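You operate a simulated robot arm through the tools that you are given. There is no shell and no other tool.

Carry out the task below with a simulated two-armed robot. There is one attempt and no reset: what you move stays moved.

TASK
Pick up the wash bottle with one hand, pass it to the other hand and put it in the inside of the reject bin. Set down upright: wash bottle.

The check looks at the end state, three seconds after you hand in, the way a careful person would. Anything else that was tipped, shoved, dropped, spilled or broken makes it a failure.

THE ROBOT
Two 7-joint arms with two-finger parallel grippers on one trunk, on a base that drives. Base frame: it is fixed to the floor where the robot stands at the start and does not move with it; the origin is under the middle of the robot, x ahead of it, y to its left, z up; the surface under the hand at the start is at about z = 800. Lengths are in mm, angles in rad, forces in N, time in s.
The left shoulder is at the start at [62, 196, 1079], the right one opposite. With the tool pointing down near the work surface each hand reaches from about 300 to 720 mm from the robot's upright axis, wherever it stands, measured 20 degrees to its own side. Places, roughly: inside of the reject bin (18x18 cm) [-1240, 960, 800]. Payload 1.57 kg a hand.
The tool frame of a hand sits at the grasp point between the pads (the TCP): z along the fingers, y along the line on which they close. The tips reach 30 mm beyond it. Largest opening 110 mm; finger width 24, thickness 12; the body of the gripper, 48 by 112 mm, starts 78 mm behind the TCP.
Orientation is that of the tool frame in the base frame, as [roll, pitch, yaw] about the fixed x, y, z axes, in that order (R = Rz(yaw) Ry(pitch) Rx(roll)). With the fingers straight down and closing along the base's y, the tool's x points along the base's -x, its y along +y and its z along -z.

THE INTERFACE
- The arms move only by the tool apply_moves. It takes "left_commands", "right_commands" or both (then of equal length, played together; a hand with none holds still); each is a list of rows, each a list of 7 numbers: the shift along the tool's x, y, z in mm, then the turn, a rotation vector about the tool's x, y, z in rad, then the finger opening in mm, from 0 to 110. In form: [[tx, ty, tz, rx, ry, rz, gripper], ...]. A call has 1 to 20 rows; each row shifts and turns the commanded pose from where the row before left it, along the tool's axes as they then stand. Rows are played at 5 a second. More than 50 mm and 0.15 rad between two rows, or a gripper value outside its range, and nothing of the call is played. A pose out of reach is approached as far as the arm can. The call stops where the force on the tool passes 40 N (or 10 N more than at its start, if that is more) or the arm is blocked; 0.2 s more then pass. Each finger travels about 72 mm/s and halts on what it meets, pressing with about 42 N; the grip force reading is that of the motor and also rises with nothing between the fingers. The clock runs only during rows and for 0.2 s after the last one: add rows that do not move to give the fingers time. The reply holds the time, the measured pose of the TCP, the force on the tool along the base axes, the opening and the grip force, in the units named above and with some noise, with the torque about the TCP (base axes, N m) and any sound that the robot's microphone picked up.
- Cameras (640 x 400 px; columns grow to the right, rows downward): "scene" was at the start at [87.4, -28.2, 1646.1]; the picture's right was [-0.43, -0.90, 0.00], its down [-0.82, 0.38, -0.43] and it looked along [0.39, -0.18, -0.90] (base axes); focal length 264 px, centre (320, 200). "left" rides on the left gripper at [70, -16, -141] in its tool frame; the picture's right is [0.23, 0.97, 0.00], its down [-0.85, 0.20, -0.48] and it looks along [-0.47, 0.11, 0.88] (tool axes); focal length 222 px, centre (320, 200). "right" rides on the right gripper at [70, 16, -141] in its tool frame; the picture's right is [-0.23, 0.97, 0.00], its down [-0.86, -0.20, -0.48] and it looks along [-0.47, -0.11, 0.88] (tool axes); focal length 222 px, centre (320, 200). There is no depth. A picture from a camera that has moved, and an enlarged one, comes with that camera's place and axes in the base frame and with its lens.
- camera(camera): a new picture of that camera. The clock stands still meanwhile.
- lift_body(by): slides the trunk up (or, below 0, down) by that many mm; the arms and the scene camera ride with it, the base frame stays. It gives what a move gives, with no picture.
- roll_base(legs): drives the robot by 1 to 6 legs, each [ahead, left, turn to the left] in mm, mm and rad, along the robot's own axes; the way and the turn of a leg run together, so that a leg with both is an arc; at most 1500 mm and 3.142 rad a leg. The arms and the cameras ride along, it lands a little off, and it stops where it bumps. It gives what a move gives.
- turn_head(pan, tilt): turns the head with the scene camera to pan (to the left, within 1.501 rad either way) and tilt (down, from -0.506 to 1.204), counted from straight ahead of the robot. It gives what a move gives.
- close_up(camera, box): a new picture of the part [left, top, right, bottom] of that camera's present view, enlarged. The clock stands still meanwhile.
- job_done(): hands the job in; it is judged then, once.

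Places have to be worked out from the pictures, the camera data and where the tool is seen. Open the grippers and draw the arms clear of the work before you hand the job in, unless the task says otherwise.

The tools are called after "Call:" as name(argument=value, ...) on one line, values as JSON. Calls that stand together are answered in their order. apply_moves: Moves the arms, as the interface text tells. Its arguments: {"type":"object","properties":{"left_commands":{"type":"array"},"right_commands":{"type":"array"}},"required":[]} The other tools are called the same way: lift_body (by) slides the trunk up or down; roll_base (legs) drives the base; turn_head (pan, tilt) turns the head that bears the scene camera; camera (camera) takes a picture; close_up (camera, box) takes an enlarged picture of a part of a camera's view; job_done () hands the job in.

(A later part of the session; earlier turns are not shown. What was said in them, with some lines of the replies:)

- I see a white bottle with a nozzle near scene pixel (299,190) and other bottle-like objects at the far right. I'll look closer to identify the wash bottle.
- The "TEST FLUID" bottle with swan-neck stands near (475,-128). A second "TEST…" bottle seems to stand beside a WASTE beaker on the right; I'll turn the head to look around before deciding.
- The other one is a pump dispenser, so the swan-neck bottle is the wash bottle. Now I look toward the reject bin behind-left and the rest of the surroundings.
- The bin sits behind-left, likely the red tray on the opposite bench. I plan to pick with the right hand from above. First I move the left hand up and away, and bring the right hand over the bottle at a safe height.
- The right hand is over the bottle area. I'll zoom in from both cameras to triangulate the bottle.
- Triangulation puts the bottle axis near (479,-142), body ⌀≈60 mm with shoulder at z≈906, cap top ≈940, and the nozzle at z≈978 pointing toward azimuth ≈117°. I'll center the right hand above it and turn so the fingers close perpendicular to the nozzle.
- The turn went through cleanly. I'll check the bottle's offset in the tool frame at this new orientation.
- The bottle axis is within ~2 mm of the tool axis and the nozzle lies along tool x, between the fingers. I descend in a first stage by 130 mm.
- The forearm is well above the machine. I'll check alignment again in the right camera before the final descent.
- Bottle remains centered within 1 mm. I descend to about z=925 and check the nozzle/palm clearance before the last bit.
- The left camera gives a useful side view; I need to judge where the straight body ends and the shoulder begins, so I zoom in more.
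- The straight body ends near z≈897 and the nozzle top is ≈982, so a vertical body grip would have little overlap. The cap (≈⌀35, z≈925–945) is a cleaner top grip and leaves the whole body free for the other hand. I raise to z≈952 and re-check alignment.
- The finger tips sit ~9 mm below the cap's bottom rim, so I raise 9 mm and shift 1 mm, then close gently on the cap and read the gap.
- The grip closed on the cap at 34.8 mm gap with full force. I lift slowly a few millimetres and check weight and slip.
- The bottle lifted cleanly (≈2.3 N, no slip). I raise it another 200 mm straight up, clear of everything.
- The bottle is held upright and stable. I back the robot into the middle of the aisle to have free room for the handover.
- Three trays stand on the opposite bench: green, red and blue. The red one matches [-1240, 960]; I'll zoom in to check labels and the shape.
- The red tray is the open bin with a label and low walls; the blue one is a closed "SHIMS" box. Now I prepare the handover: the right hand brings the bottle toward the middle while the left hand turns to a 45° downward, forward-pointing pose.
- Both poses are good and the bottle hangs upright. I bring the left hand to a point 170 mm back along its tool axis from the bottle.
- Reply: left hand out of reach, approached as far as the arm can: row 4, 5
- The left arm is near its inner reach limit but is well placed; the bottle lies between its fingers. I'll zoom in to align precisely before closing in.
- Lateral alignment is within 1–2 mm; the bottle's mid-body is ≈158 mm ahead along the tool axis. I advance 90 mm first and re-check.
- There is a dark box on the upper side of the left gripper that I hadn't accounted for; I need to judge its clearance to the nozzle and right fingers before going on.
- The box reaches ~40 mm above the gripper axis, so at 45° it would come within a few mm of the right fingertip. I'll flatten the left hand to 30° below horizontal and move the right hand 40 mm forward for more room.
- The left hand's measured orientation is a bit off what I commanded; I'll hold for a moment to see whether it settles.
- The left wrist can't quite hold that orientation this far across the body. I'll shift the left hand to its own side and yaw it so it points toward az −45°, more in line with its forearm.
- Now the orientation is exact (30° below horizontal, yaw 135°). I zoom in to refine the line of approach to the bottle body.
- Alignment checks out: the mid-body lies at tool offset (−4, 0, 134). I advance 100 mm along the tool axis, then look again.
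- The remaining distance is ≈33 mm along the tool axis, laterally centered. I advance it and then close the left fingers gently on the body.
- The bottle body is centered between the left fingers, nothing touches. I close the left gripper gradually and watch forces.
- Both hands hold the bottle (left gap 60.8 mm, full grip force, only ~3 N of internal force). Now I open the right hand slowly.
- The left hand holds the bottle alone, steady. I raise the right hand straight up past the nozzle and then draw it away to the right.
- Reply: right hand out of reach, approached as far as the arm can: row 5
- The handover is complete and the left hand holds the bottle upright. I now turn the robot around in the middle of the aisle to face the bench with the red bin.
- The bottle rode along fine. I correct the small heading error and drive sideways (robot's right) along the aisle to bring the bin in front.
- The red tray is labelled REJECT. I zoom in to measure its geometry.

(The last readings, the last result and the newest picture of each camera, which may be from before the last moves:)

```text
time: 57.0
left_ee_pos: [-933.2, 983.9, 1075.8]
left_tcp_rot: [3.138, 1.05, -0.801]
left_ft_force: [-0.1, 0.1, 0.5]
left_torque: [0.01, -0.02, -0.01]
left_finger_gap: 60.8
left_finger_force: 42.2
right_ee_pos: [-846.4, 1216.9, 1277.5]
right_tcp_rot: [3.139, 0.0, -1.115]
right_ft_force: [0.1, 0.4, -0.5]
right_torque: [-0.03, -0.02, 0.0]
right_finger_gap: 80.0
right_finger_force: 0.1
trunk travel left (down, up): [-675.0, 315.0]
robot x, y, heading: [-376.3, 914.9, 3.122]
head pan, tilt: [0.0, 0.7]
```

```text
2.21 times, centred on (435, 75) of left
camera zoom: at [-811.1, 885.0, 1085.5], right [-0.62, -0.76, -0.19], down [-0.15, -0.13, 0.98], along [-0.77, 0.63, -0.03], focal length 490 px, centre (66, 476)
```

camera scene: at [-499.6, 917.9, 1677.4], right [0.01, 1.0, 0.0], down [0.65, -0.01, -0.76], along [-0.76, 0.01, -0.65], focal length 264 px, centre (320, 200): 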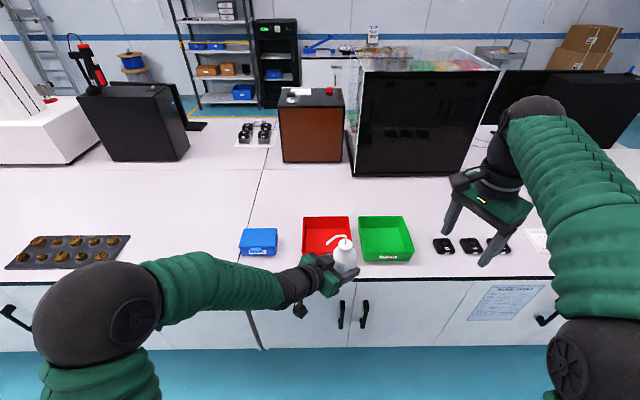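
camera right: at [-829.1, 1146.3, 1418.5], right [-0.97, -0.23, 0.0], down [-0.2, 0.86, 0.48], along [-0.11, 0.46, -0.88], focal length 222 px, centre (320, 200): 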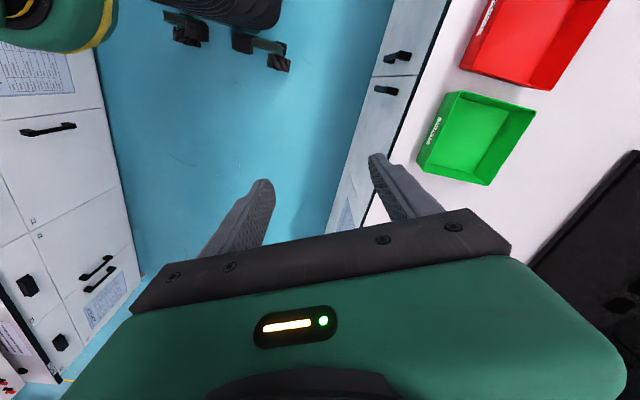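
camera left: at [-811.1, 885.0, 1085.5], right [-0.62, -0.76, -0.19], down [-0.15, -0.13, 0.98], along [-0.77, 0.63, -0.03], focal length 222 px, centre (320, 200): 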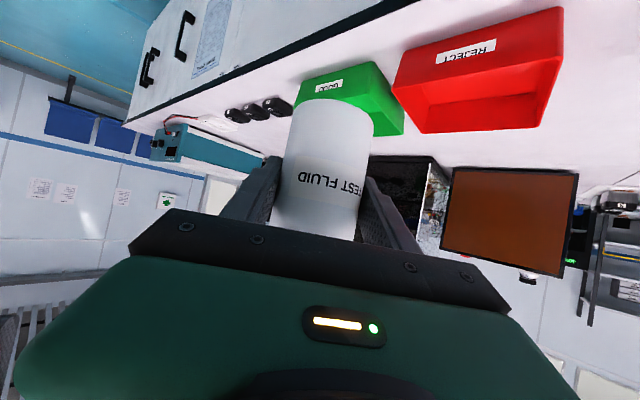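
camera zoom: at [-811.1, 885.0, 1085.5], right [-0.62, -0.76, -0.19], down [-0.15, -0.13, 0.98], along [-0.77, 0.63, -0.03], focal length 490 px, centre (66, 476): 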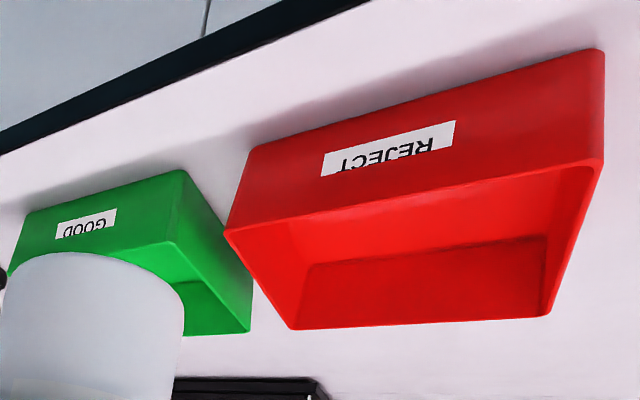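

The REJECT bin's rim spans about x −1340…−1143, y 856…1055 at z≈857, centered near (−1241, 956). I drive ahead 292 mm and 28 mm left so the bottle comes over the bin (slightly toward the robot side so the gripper camera clears the rim).

Call:
roll_base(legs=[[292, 28, 0.015]])

Call:
camera(camera="scene")

Call:
camera(camera="left")

Call:
camera(camera="right")

```text
time: 59.0
left_ee_pos: [-1218.7, 956.4, 1076.0]
left_tcp_rot: [3.134, 1.049, -0.796]
left_ft_force: [0.1, 0.1, -2.0]
left_torque: [0.01, -0.01, 0.01]
left_finger_gap: 60.6
left_finger_force: 41.6
right_ee_pos: [-1133.5, 1187.8, 1278.0]
right_tcp_rot: [3.137, 0.0, -1.106]
right_ft_force: [-0.3, 0.6, -0.8]
right_torque: [-0.02, 0.0, -0.01]
right_finger_gap: 79.9
right_finger_force: 0.1
trunk travel left (down, up): [-675.0, 315.0]
robot x, y, heading: [-664.4, 894.0, 3.137]
head pan, tilt: [0.0, 0.7]
```

```text
taken
camera scene: at [-783.8, 892.4, 1677.6], right [0.0, 1.0, 0.0], down [0.64, 0.0, -0.76], along [-0.76, 0.0, -0.64], focal length 264 px, centre (320, 200)
```

scene: 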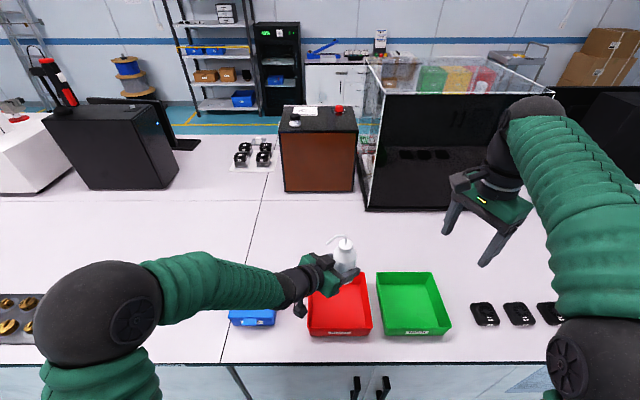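

```text
taken
camera left: at [-1096.4, 857.0, 1086.2], right [-0.61, -0.77, -0.19], down [-0.15, -0.13, 0.98], along [-0.78, 0.63, -0.03], focal length 222 px, centre (320, 200)
```

left: 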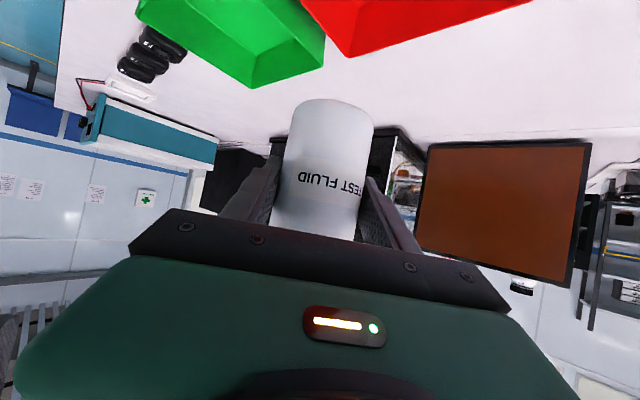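

```text
taken
camera right: at [-1116.0, 1118.3, 1418.9], right [-0.97, -0.23, 0.0], down [-0.2, 0.85, 0.48], along [-0.12, 0.46, -0.88], focal length 222 px, centre (320, 200)
```

right: 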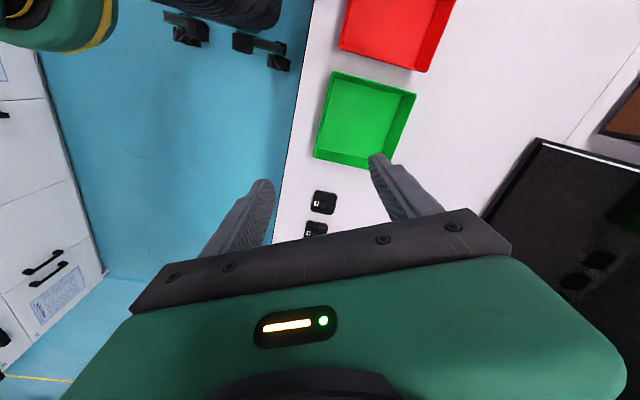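

The bottle is now at ≈(−1219, 957). I tilt the head down and zoom to re-measure the bin from this closer viewpoint before lowering.

Call:
turn_head(pan=0.0, tilt=1.0)

Call:
camera(camera="scene")

Call:
close_up(camera="scene", box=[270, 150, 420, 260])

```text
time: 59.8
left_ee_pos: [-1219.3, 955.2, 1075.4]
left_tcp_rot: [3.137, 1.049, -0.794]
left_ft_force: [-0.6, 0.7, -2.1]
left_torque: [-0.01, -0.03, -0.04]
left_finger_gap: 60.5
left_finger_force: 42.1
right_ee_pos: [-1135.8, 1188.3, 1277.5]
right_tcp_rot: [3.14, 0.001, -1.105]
right_ft_force: [-0.6, 0.0, 0.6]
right_torque: [-0.02, 0.01, 0.03]
right_finger_gap: 79.8
right_finger_force: 0.0
trunk travel left (down, up): [-675.0, 315.0]
robot x, y, heading: [-663.8, 889.4, 3.135]
head pan, tilt: [0.0, 1.0]
```

```text
taken
camera scene: at [-772.5, 891.1, 1654.0], right [0.0, 1.0, 0.0], down [0.84, 0.0, -0.54], along [-0.54, 0.0, -0.84], focal length 264 px, centre (320, 200)
```

scene: 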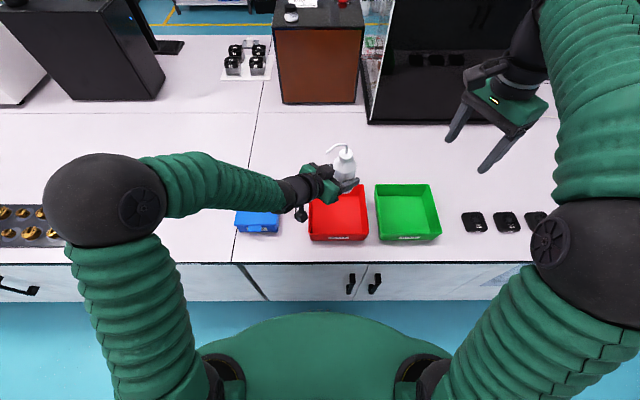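

```text
3.64 times, centred on (345, 205) of scene
camera zoom: at [-772.5, 891.1, 1654.0], right [0.0, 1.0, 0.0], down [0.84, 0.0, -0.54], along [-0.54, 0.0, -0.84], focal length 960 px, centre (229, 182)
```

zoom: 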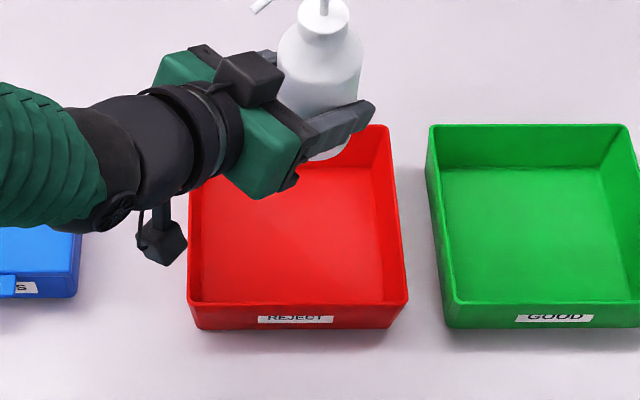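

The bin measures about x −1345…−1150, y 855…1054. I lower the bottle by 125 mm while shifting slightly to target (−1230, 957), then check.

Call:
apply_moves(left_commands=[[21.1, 0.8, 13.5, 0, 0, 0, 48], [21.1, 0.8, 13.5, 0, 0, 0, 48], [21.1, 0.8, 13.5, 0, 0, 0, 48], [21.1, 0.8, 13.5, 0, 0, 0, 48], [21.1, 0.8, 13.5, 0, 0, 0, 48], [0, 0, 0, 0, 0, 0, 48]])

Call:
camera(camera="scene")

Call:
close_up(camera="scene", box=[270, 150, 420, 260])

Call:
camera(camera="left")

```text
time: 61.2
left_ee_pos: [-1226.4, 957.3, 953.2]
left_tcp_rot: [3.132, 1.05, -0.795]
left_ft_force: [0.2, -0.2, -1.9]
left_torque: [-0.06, 0.0, 0.01]
left_finger_gap: 60.5
left_finger_force: 41.8
right_ee_pos: [-1133.1, 1187.6, 1278.3]
right_tcp_rot: [3.137, -0.001, -1.104]
right_ft_force: [0.9, -0.6, -0.3]
right_torque: [0.0, 0.02, 0.0]
right_finger_gap: 80.1
right_finger_force: 0.0
trunk travel left (down, up): [-675.0, 315.0]
robot x, y, heading: [-669.0, 890.5, 3.132]
head pan, tilt: [0.0, 1.0]
```

```text
taken
camera scene: at [-770.9, 891.1, 1654.1], right [0.0, 1.0, 0.0], down [0.84, 0.0, -0.54], along [-0.54, 0.0, -0.84], focal length 264 px, centre (320, 200)
```

scene: 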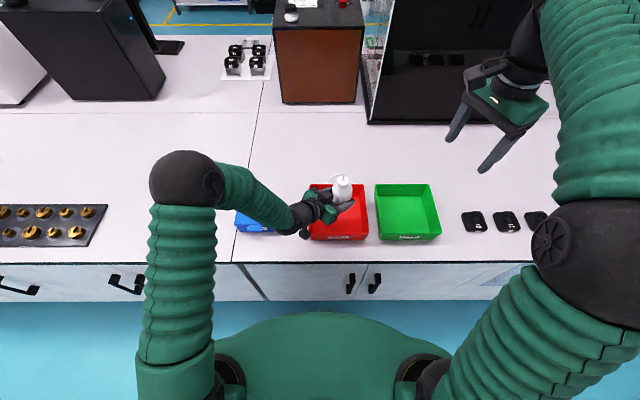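

```text
3.64 times, centred on (345, 205) of scene
camera zoom: at [-770.9, 891.1, 1654.1], right [0.0, 1.0, 0.0], down [0.84, 0.0, -0.54], along [-0.54, 0.0, -0.84], focal length 960 px, centre (229, 182)
```

zoom: 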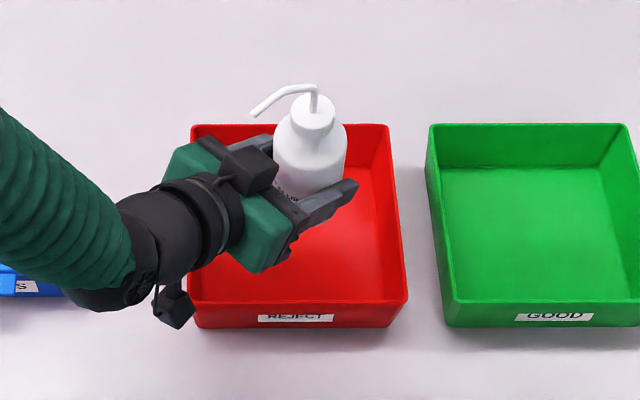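

```text
taken
camera left: at [-1104.7, 858.0, 963.6], right [-0.61, -0.77, -0.19], down [-0.15, -0.13, 0.98], along [-0.78, 0.63, -0.03], focal length 222 px, centre (320, 200)
```

left: 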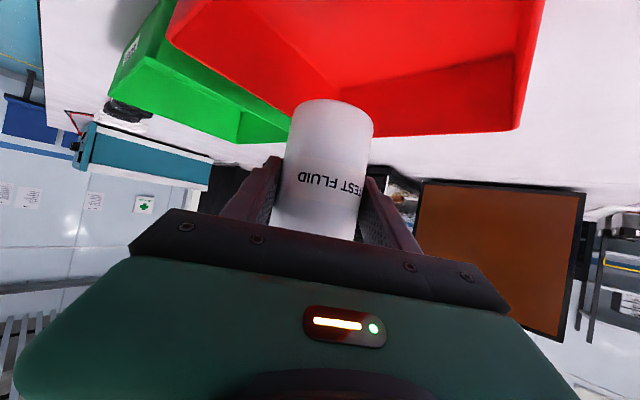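

The bottle is over the bin interior and the gripper camera is well outside the near rim. I lower another 80 mm.

Call:
apply_moves(left_commands=[[17.32, 0, 10, 0, 0, 0, 48], [17.32, 0, 10, 0, 0, 0, 48], [17.32, 0, 10, 0, 0, 0, 48], [17.32, 0, 10, 0, 0, 0, 48], [0, 0, 0, 0, 0, 0, 48]])

Call:
close_up(camera="scene", box=[270, 150, 420, 260])

Call:
camera(camera="left")

```text
time: 62.4
left_ee_pos: [-1228.9, 956.4, 869.5]
left_tcp_rot: [3.134, 1.052, -0.796]
left_ft_force: [0.2, -0.7, -1.4]
left_torque: [0.0, -0.02, -0.01]
left_finger_gap: 60.5
left_finger_force: 41.8
right_ee_pos: [-1133.8, 1186.7, 1278.4]
right_tcp_rot: [3.138, -0.001, -1.106]
right_ft_force: [-0.1, -0.4, -0.1]
right_torque: [0.01, -0.01, -0.02]
right_finger_gap: 80.0
right_finger_force: 0.1
trunk travel left (down, up): [-675.0, 315.0]
robot x, y, heading: [-668.8, 889.0, 3.136]
head pan, tilt: [0.0, 1.0]
```

```text
3.64 times, centred on (345, 205) of scene
camera zoom: at [-771.3, 891.0, 1654.0], right [0.0, 1.0, 0.0], down [0.84, 0.0, -0.54], along [-0.54, 0.0, -0.84], focal length 960 px, centre (229, 182)
```

zoom: 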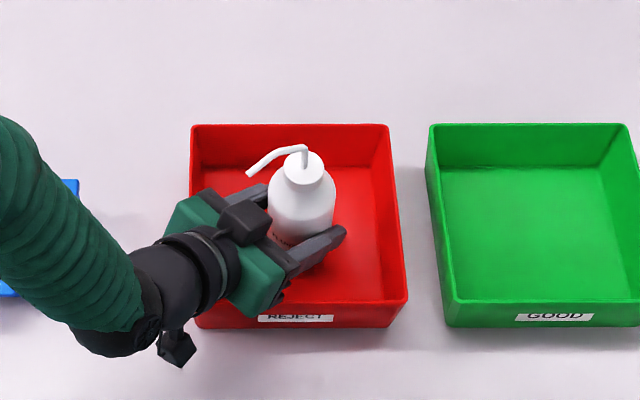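

```text
taken
camera left: at [-1106.0, 856.1, 880.7], right [-0.61, -0.77, -0.19], down [-0.15, -0.13, 0.98], along [-0.78, 0.63, -0.03], focal length 222 px, centre (320, 200)
```

left: 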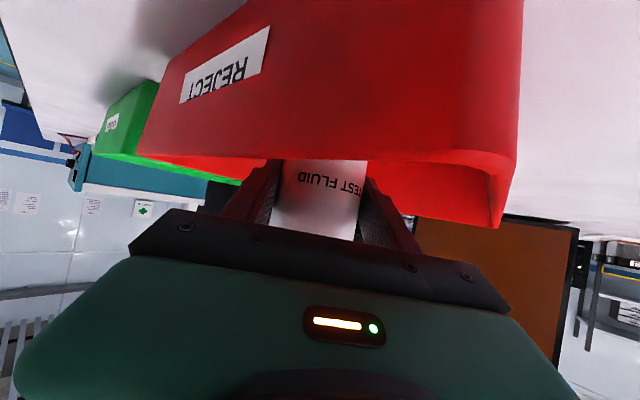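

The bottle is inside the bin with its bottom ≈10 mm above the floor. I lower in small steps, watching the force.

Call:
apply_moves(left_commands=[[2.6, 0, 1.5, 0, 0, 0, 48], [2.6, 0, 1.5, 0, 0, 0, 48], [0, 0, 0, 0, 0, 0, 48]])

```text
time: 63.2
left_ee_pos: [-1228.2, 955.9, 865.0]
left_tcp_rot: [3.136, 1.049, -0.794]
left_ft_force: [0.5, 0.0, -2.3]
left_torque: [-0.03, 0.0, 0.01]
left_finger_gap: 60.4
left_finger_force: 41.8
right_ee_pos: [-1134.9, 1187.7, 1279.6]
right_tcp_rot: [3.138, 0.0, -1.105]
right_ft_force: [0.6, 0.2, -0.2]
right_torque: [-0.04, -0.01, 0.01]
right_finger_gap: 80.0
right_finger_force: 0.1
trunk travel left (down, up): [-675.0, 315.0]
robot x, y, heading: [-668.3, 890.8, 3.135]
head pan, tilt: [0.0, 1.0]
```

No contact yet (force still just the bottle's weight). I continue down 2 mm per row for a bit.

Call:
apply_moves(left_commands=[[1.73, 0, 1.0, 0, 0, 0, 48], [0, 0, 0, 0, 0, 0, 48]])

Call:
apply_moves(left_commands=[[1.3, 0, 0.75, 0, 0, 0, 48], [0, 0, 0, 0, 0, 0, 48]])

Call:
close_up(camera="scene", box=[300, 165, 400, 240])

```text
time: 63.8
left_ee_pos: [-1227.1, 957.5, 862.5]
left_tcp_rot: [3.136, 1.048, -0.794]
left_ft_force: [0.8, -0.1, -0.2]
left_torque: [-0.06, -0.03, -0.04]
left_finger_gap: 60.7
left_finger_force: 42.2
right_ee_pos: [-1134.7, 1187.6, 1278.8]
right_tcp_rot: [3.139, 0.0, -1.103]
right_ft_force: [0.4, -0.2, -0.6]
right_torque: [-0.02, 0.0, -0.02]
right_finger_gap: 80.0
right_finger_force: 0.1
trunk travel left (down, up): [-675.0, 315.0]
robot x, y, heading: [-667.8, 892.5, 3.137]
head pan, tilt: [0.0, 1.0]
```

```text
time: 64.4
left_ee_pos: [-1227.3, 957.3, 863.8]
left_tcp_rot: [3.132, 1.053, -0.797]
left_ft_force: [0.4, 0.8, 9.6]
left_torque: [-0.17, -0.22, -0.01]
left_finger_gap: 60.6
left_finger_force: 41.6
right_ee_pos: [-1133.7, 1187.6, 1278.3]
right_tcp_rot: [3.136, 0.002, -1.103]
right_ft_force: [0.6, 0.7, -0.5]
right_torque: [0.0, 0.01, 0.0]
right_finger_gap: 80.1
right_finger_force: 0.0
trunk travel left (down, up): [-675.0, 315.0]
robot x, y, heading: [-663.6, 891.2, 3.134]
head pan, tilt: [0.0, 1.0]
```

```text
5.33 times, centred on (350, 202) of scene
camera zoom: at [-769.2, 890.6, 1654.4], right [0.0, 1.0, 0.0], down [0.84, 0.0, -0.54], along [-0.54, 0.0, -0.84], focal length 1409 px, centre (160, 187)
```

zoom: 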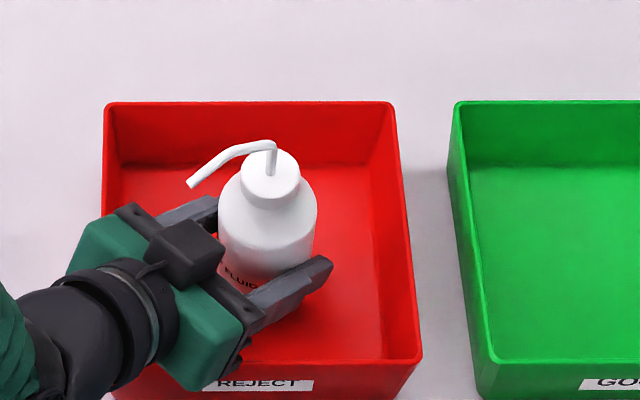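

The force jumped to ≈+10 N: the bottle stands on the bin floor. I relieve the pressure by half a millimetre and open the left fingers slowly.

Call:
apply_moves(left_commands=[[-0.5, 0, -0.3, 0, 0, 0, 48], [0, 0, 0, 0, 0, 0, 58], [0, 0, 0, 0, 0, 0, 61], [0, 0, 0, 0, 0, 0, 63], [0, 0, 0, 0, 0, 0, 66], [0, 0, 0, 0, 0, 0, 70], [0, 0, 0, 0, 0, 0, 76], [0, 0, 0, 0, 0, 0, 82], [0, 0, 0, 0, 0, 0, 88], [0, 0, 0, 0, 0, 0, 88]])

Call:
close_up(camera="scene", box=[300, 165, 400, 240])

Call:
camera(camera="left")

```text
time: 66.6
left_ee_pos: [-1227.1, 956.1, 861.9]
left_tcp_rot: [3.133, 1.048, -0.795]
left_ft_force: [0.1, 0.3, -0.2]
left_torque: [0.03, 0.0, 0.01]
left_finger_gap: 87.9
left_finger_force: 0.0
right_ee_pos: [-1135.0, 1187.6, 1277.8]
right_tcp_rot: [3.138, 0.0, -1.105]
right_ft_force: [0.0, -0.3, -0.4]
right_torque: [0.0, -0.01, -0.05]
right_finger_gap: 79.9
right_finger_force: 0.1
trunk travel left (down, up): [-675.0, 315.0]
robot x, y, heading: [-666.0, 890.5, 3.139]
head pan, tilt: [0.0, 1.0]
```

```text
5.33 times, centred on (350, 202) of scene
camera zoom: at [-771.3, 891.0, 1654.0], right [0.0, 1.0, 0.0], down [0.84, 0.0, -0.54], along [-0.54, 0.0, -0.84], focal length 1409 px, centre (160, 187)
```

zoom: 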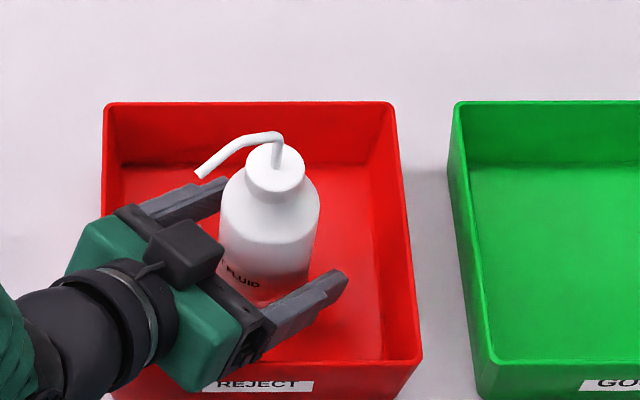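

```text
taken
camera left: at [-1105.5, 856.6, 872.3], right [-0.61, -0.77, -0.19], down [-0.15, -0.13, 0.98], along [-0.78, 0.63, -0.03], focal length 222 px, centre (320, 200)
```

left: 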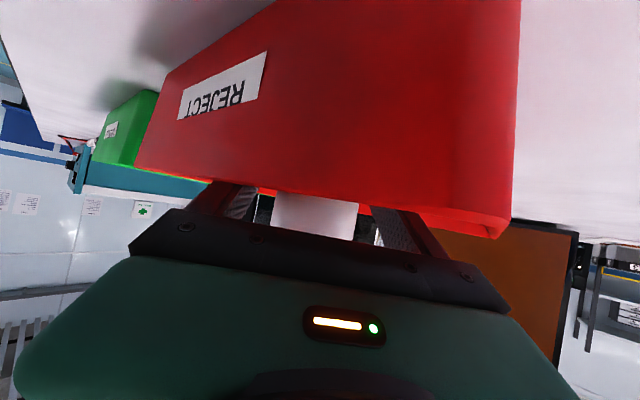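

The bottle stands free and upright on the bin floor with the fingers open. I open a bit more and retract the left hand back along its tool axis.

Call:
apply_moves(left_commands=[[0, 0, 0, 0, 0, 0, 98], [0, 0, -10, 0, 0, 0, 98], [0, 0, -20, 0, 0, 0, 98], [0, 0, -25, 0, 0, 0, 98], [0, 0, -25, 0, 0, 0, 98], [0, 0, -25, 0, 0, 0, 98], [0, 0, -25, 0, 0, 0, 98], [0, 0, 0, 0, 0, 0, 98]])

Call:
camera(camera="scene")

Call:
close_up(camera="scene", box=[280, 150, 420, 260])

Call:
camera(camera="left")

```text
time: 68.4
left_ee_pos: [-1146.6, 877.9, 926.5]
left_tcp_rot: [3.136, 1.05, -0.794]
left_ft_force: [-0.6, -0.8, 0.6]
left_torque: [0.0, -0.03, 0.04]
left_finger_gap: 97.9
left_finger_force: 0.0
right_ee_pos: [-1135.6, 1187.3, 1277.4]
right_tcp_rot: [3.137, 0.001, -1.105]
right_ft_force: [-0.1, -0.2, -0.1]
right_torque: [0.01, -0.01, -0.02]
right_finger_gap: 79.8
right_finger_force: 0.1
trunk travel left (down, up): [-675.0, 315.0]
robot x, y, heading: [-663.8, 889.7, 3.137]
head pan, tilt: [0.0, 1.0]
```

```text
taken
camera scene: at [-771.3, 890.3, 1654.0], right [0.0, 1.0, 0.0], down [0.84, 0.0, -0.54], along [-0.54, 0.0, -0.84], focal length 264 px, centre (320, 200)
```

scene: 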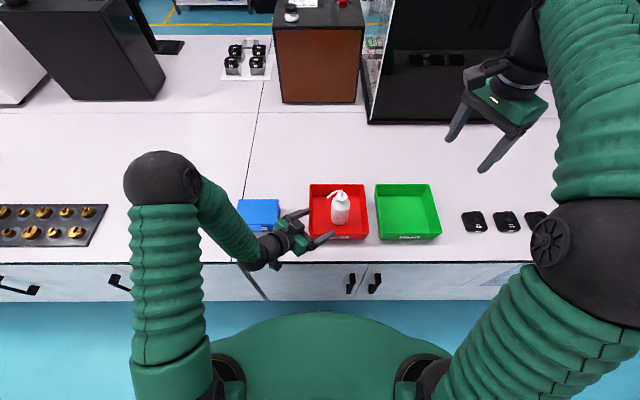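

```text
3.64 times, centred on (350, 205) of scene
camera zoom: at [-771.3, 890.3, 1654.0], right [0.0, 1.0, 0.0], down [0.84, 0.0, -0.54], along [-0.54, 0.0, -0.84], focal length 960 px, centre (211, 182)
```

zoom: 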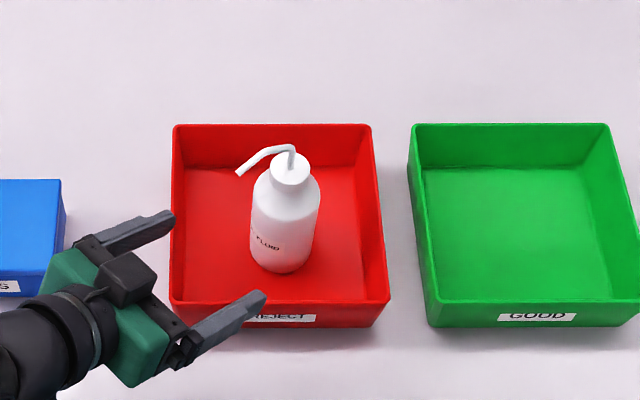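

```text
taken
camera left: at [-1024.4, 778.1, 935.9], right [-0.61, -0.77, -0.19], down [-0.15, -0.13, 0.98], along [-0.78, 0.63, -0.03], focal length 222 px, centre (320, 200)
```

left: 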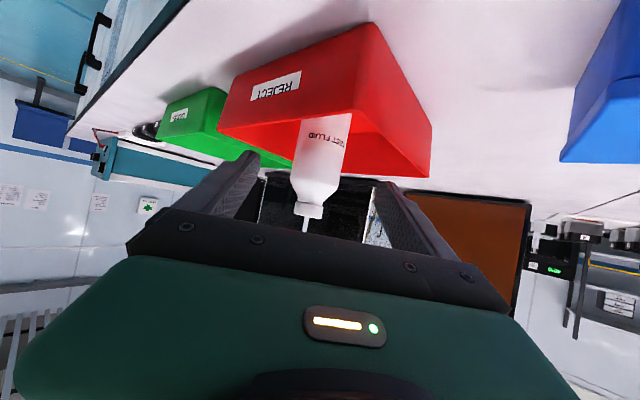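

The bottle stands upright inside the REJECT bin and the left hand is clear of it. I raise the left hand and then back the robot away from the bench.

Call:
apply_moves(left_commands=[[-21.65, 0, -12.5, 0, 0, 0, 98], [-21.65, 0, -12.5, 0, 0, 0, 98], [-21.65, 0, -12.5, 0, 0, 0, 98], [-21.65, 0, -12.5, 0, 0, 0, 98], [0, 0, 0, 0, 0, 0, 98]])

Call:
roll_base(legs=[[-280, 0, 0]])

Call:
camera(camera="scene")

Call:
close_up(camera="scene", box=[250, 80, 450, 200])

```text
time: 69.6
left_ee_pos: [-1149.4, 874.8, 1026.6]
left_tcp_rot: [3.137, 1.049, -0.791]
left_ft_force: [0.7, -0.4, -0.1]
left_torque: [0.0, -0.02, 0.0]
left_finger_gap: 98.0
left_finger_force: 0.0
right_ee_pos: [-1135.4, 1186.6, 1278.3]
right_tcp_rot: [3.139, 0.0, -1.105]
right_ft_force: [-0.6, -0.3, 0.3]
right_torque: [0.0, -0.02, 0.03]
right_finger_gap: 79.9
right_finger_force: 0.0
trunk travel left (down, up): [-675.0, 315.0]
robot x, y, heading: [-666.4, 891.9, 3.139]
head pan, tilt: [0.0, 1.0]
```

```text
time: 71.6
left_ee_pos: [-877.2, 874.0, 1026.3]
left_tcp_rot: [3.138, 1.048, -0.791]
left_ft_force: [-0.4, -0.2, 0.4]
left_torque: [-0.03, 0.02, -0.01]
left_finger_gap: 97.9
left_finger_force: 0.0
right_ee_pos: [-865.5, 1186.1, 1278.0]
right_tcp_rot: [3.137, -0.001, -1.108]
right_ft_force: [0.4, 0.0, -1.8]
right_torque: [0.01, 0.0, 0.03]
right_finger_gap: 80.0
right_finger_force: 0.1
trunk travel left (down, up): [-675.0, 315.0]
robot x, y, heading: [-392.9, 890.4, 3.134]
head pan, tilt: [0.0, 1.0]
```

```text
taken
camera scene: at [-502.6, 889.4, 1653.9], right [0.01, 1.0, 0.0], down [0.84, 0.0, -0.54], along [-0.54, 0.0, -0.84], focal length 264 px, centre (320, 200)
```

scene: 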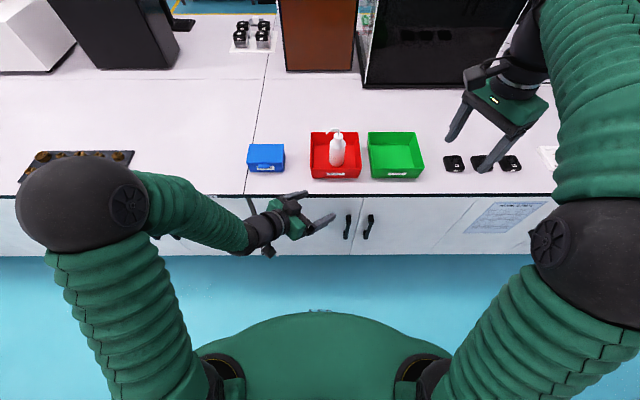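

```text
3.20 times, centred on (350, 140) of scene
camera zoom: at [-502.6, 889.4, 1653.9], right [0.01, 1.0, 0.0], down [0.84, 0.0, -0.54], along [-0.54, 0.0, -0.84], focal length 845 px, centre (224, 392)
```

zoom: 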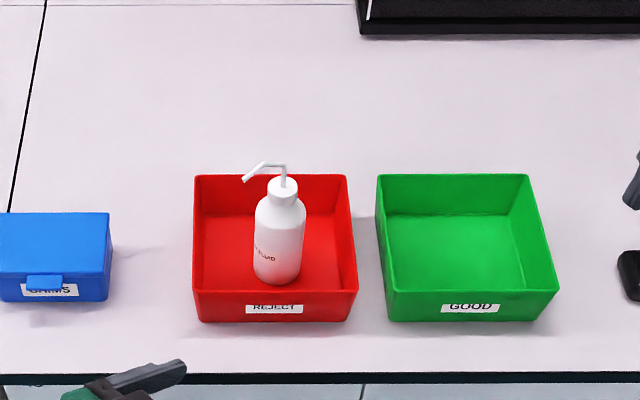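

The wash bottle stands upright inside the REJECT bin, both grippers are open and clear, and nothing else has moved. I hand in the job.

Call:
job_done()

```text
The job is handed in.
```

The wash bottle is standing upright inside the red REJECT bin, and I've handed the job in.

- **Pick-up:** The right hand took the swan-neck "TEST FLUID" bottle by its cap. I read this as the wash bottle because the other "TEST…" bottle on the bench is a pump dispenser.
- **Handover:** I passed it to the left hand in the aisle, holding it by the body. It stayed upright and did not slip.
- **Placement:** The left hand set it on the bin floor, about 1–2 cm toward the robot from the middle. I did that so the gripper camera would clear the rim.

The last pictures show the bottle standing on its own and the bins and blue box beside it undisturbed. I saw no contact with anything else along the way. Both grippers are open, and the robot has backed off into the aisle.
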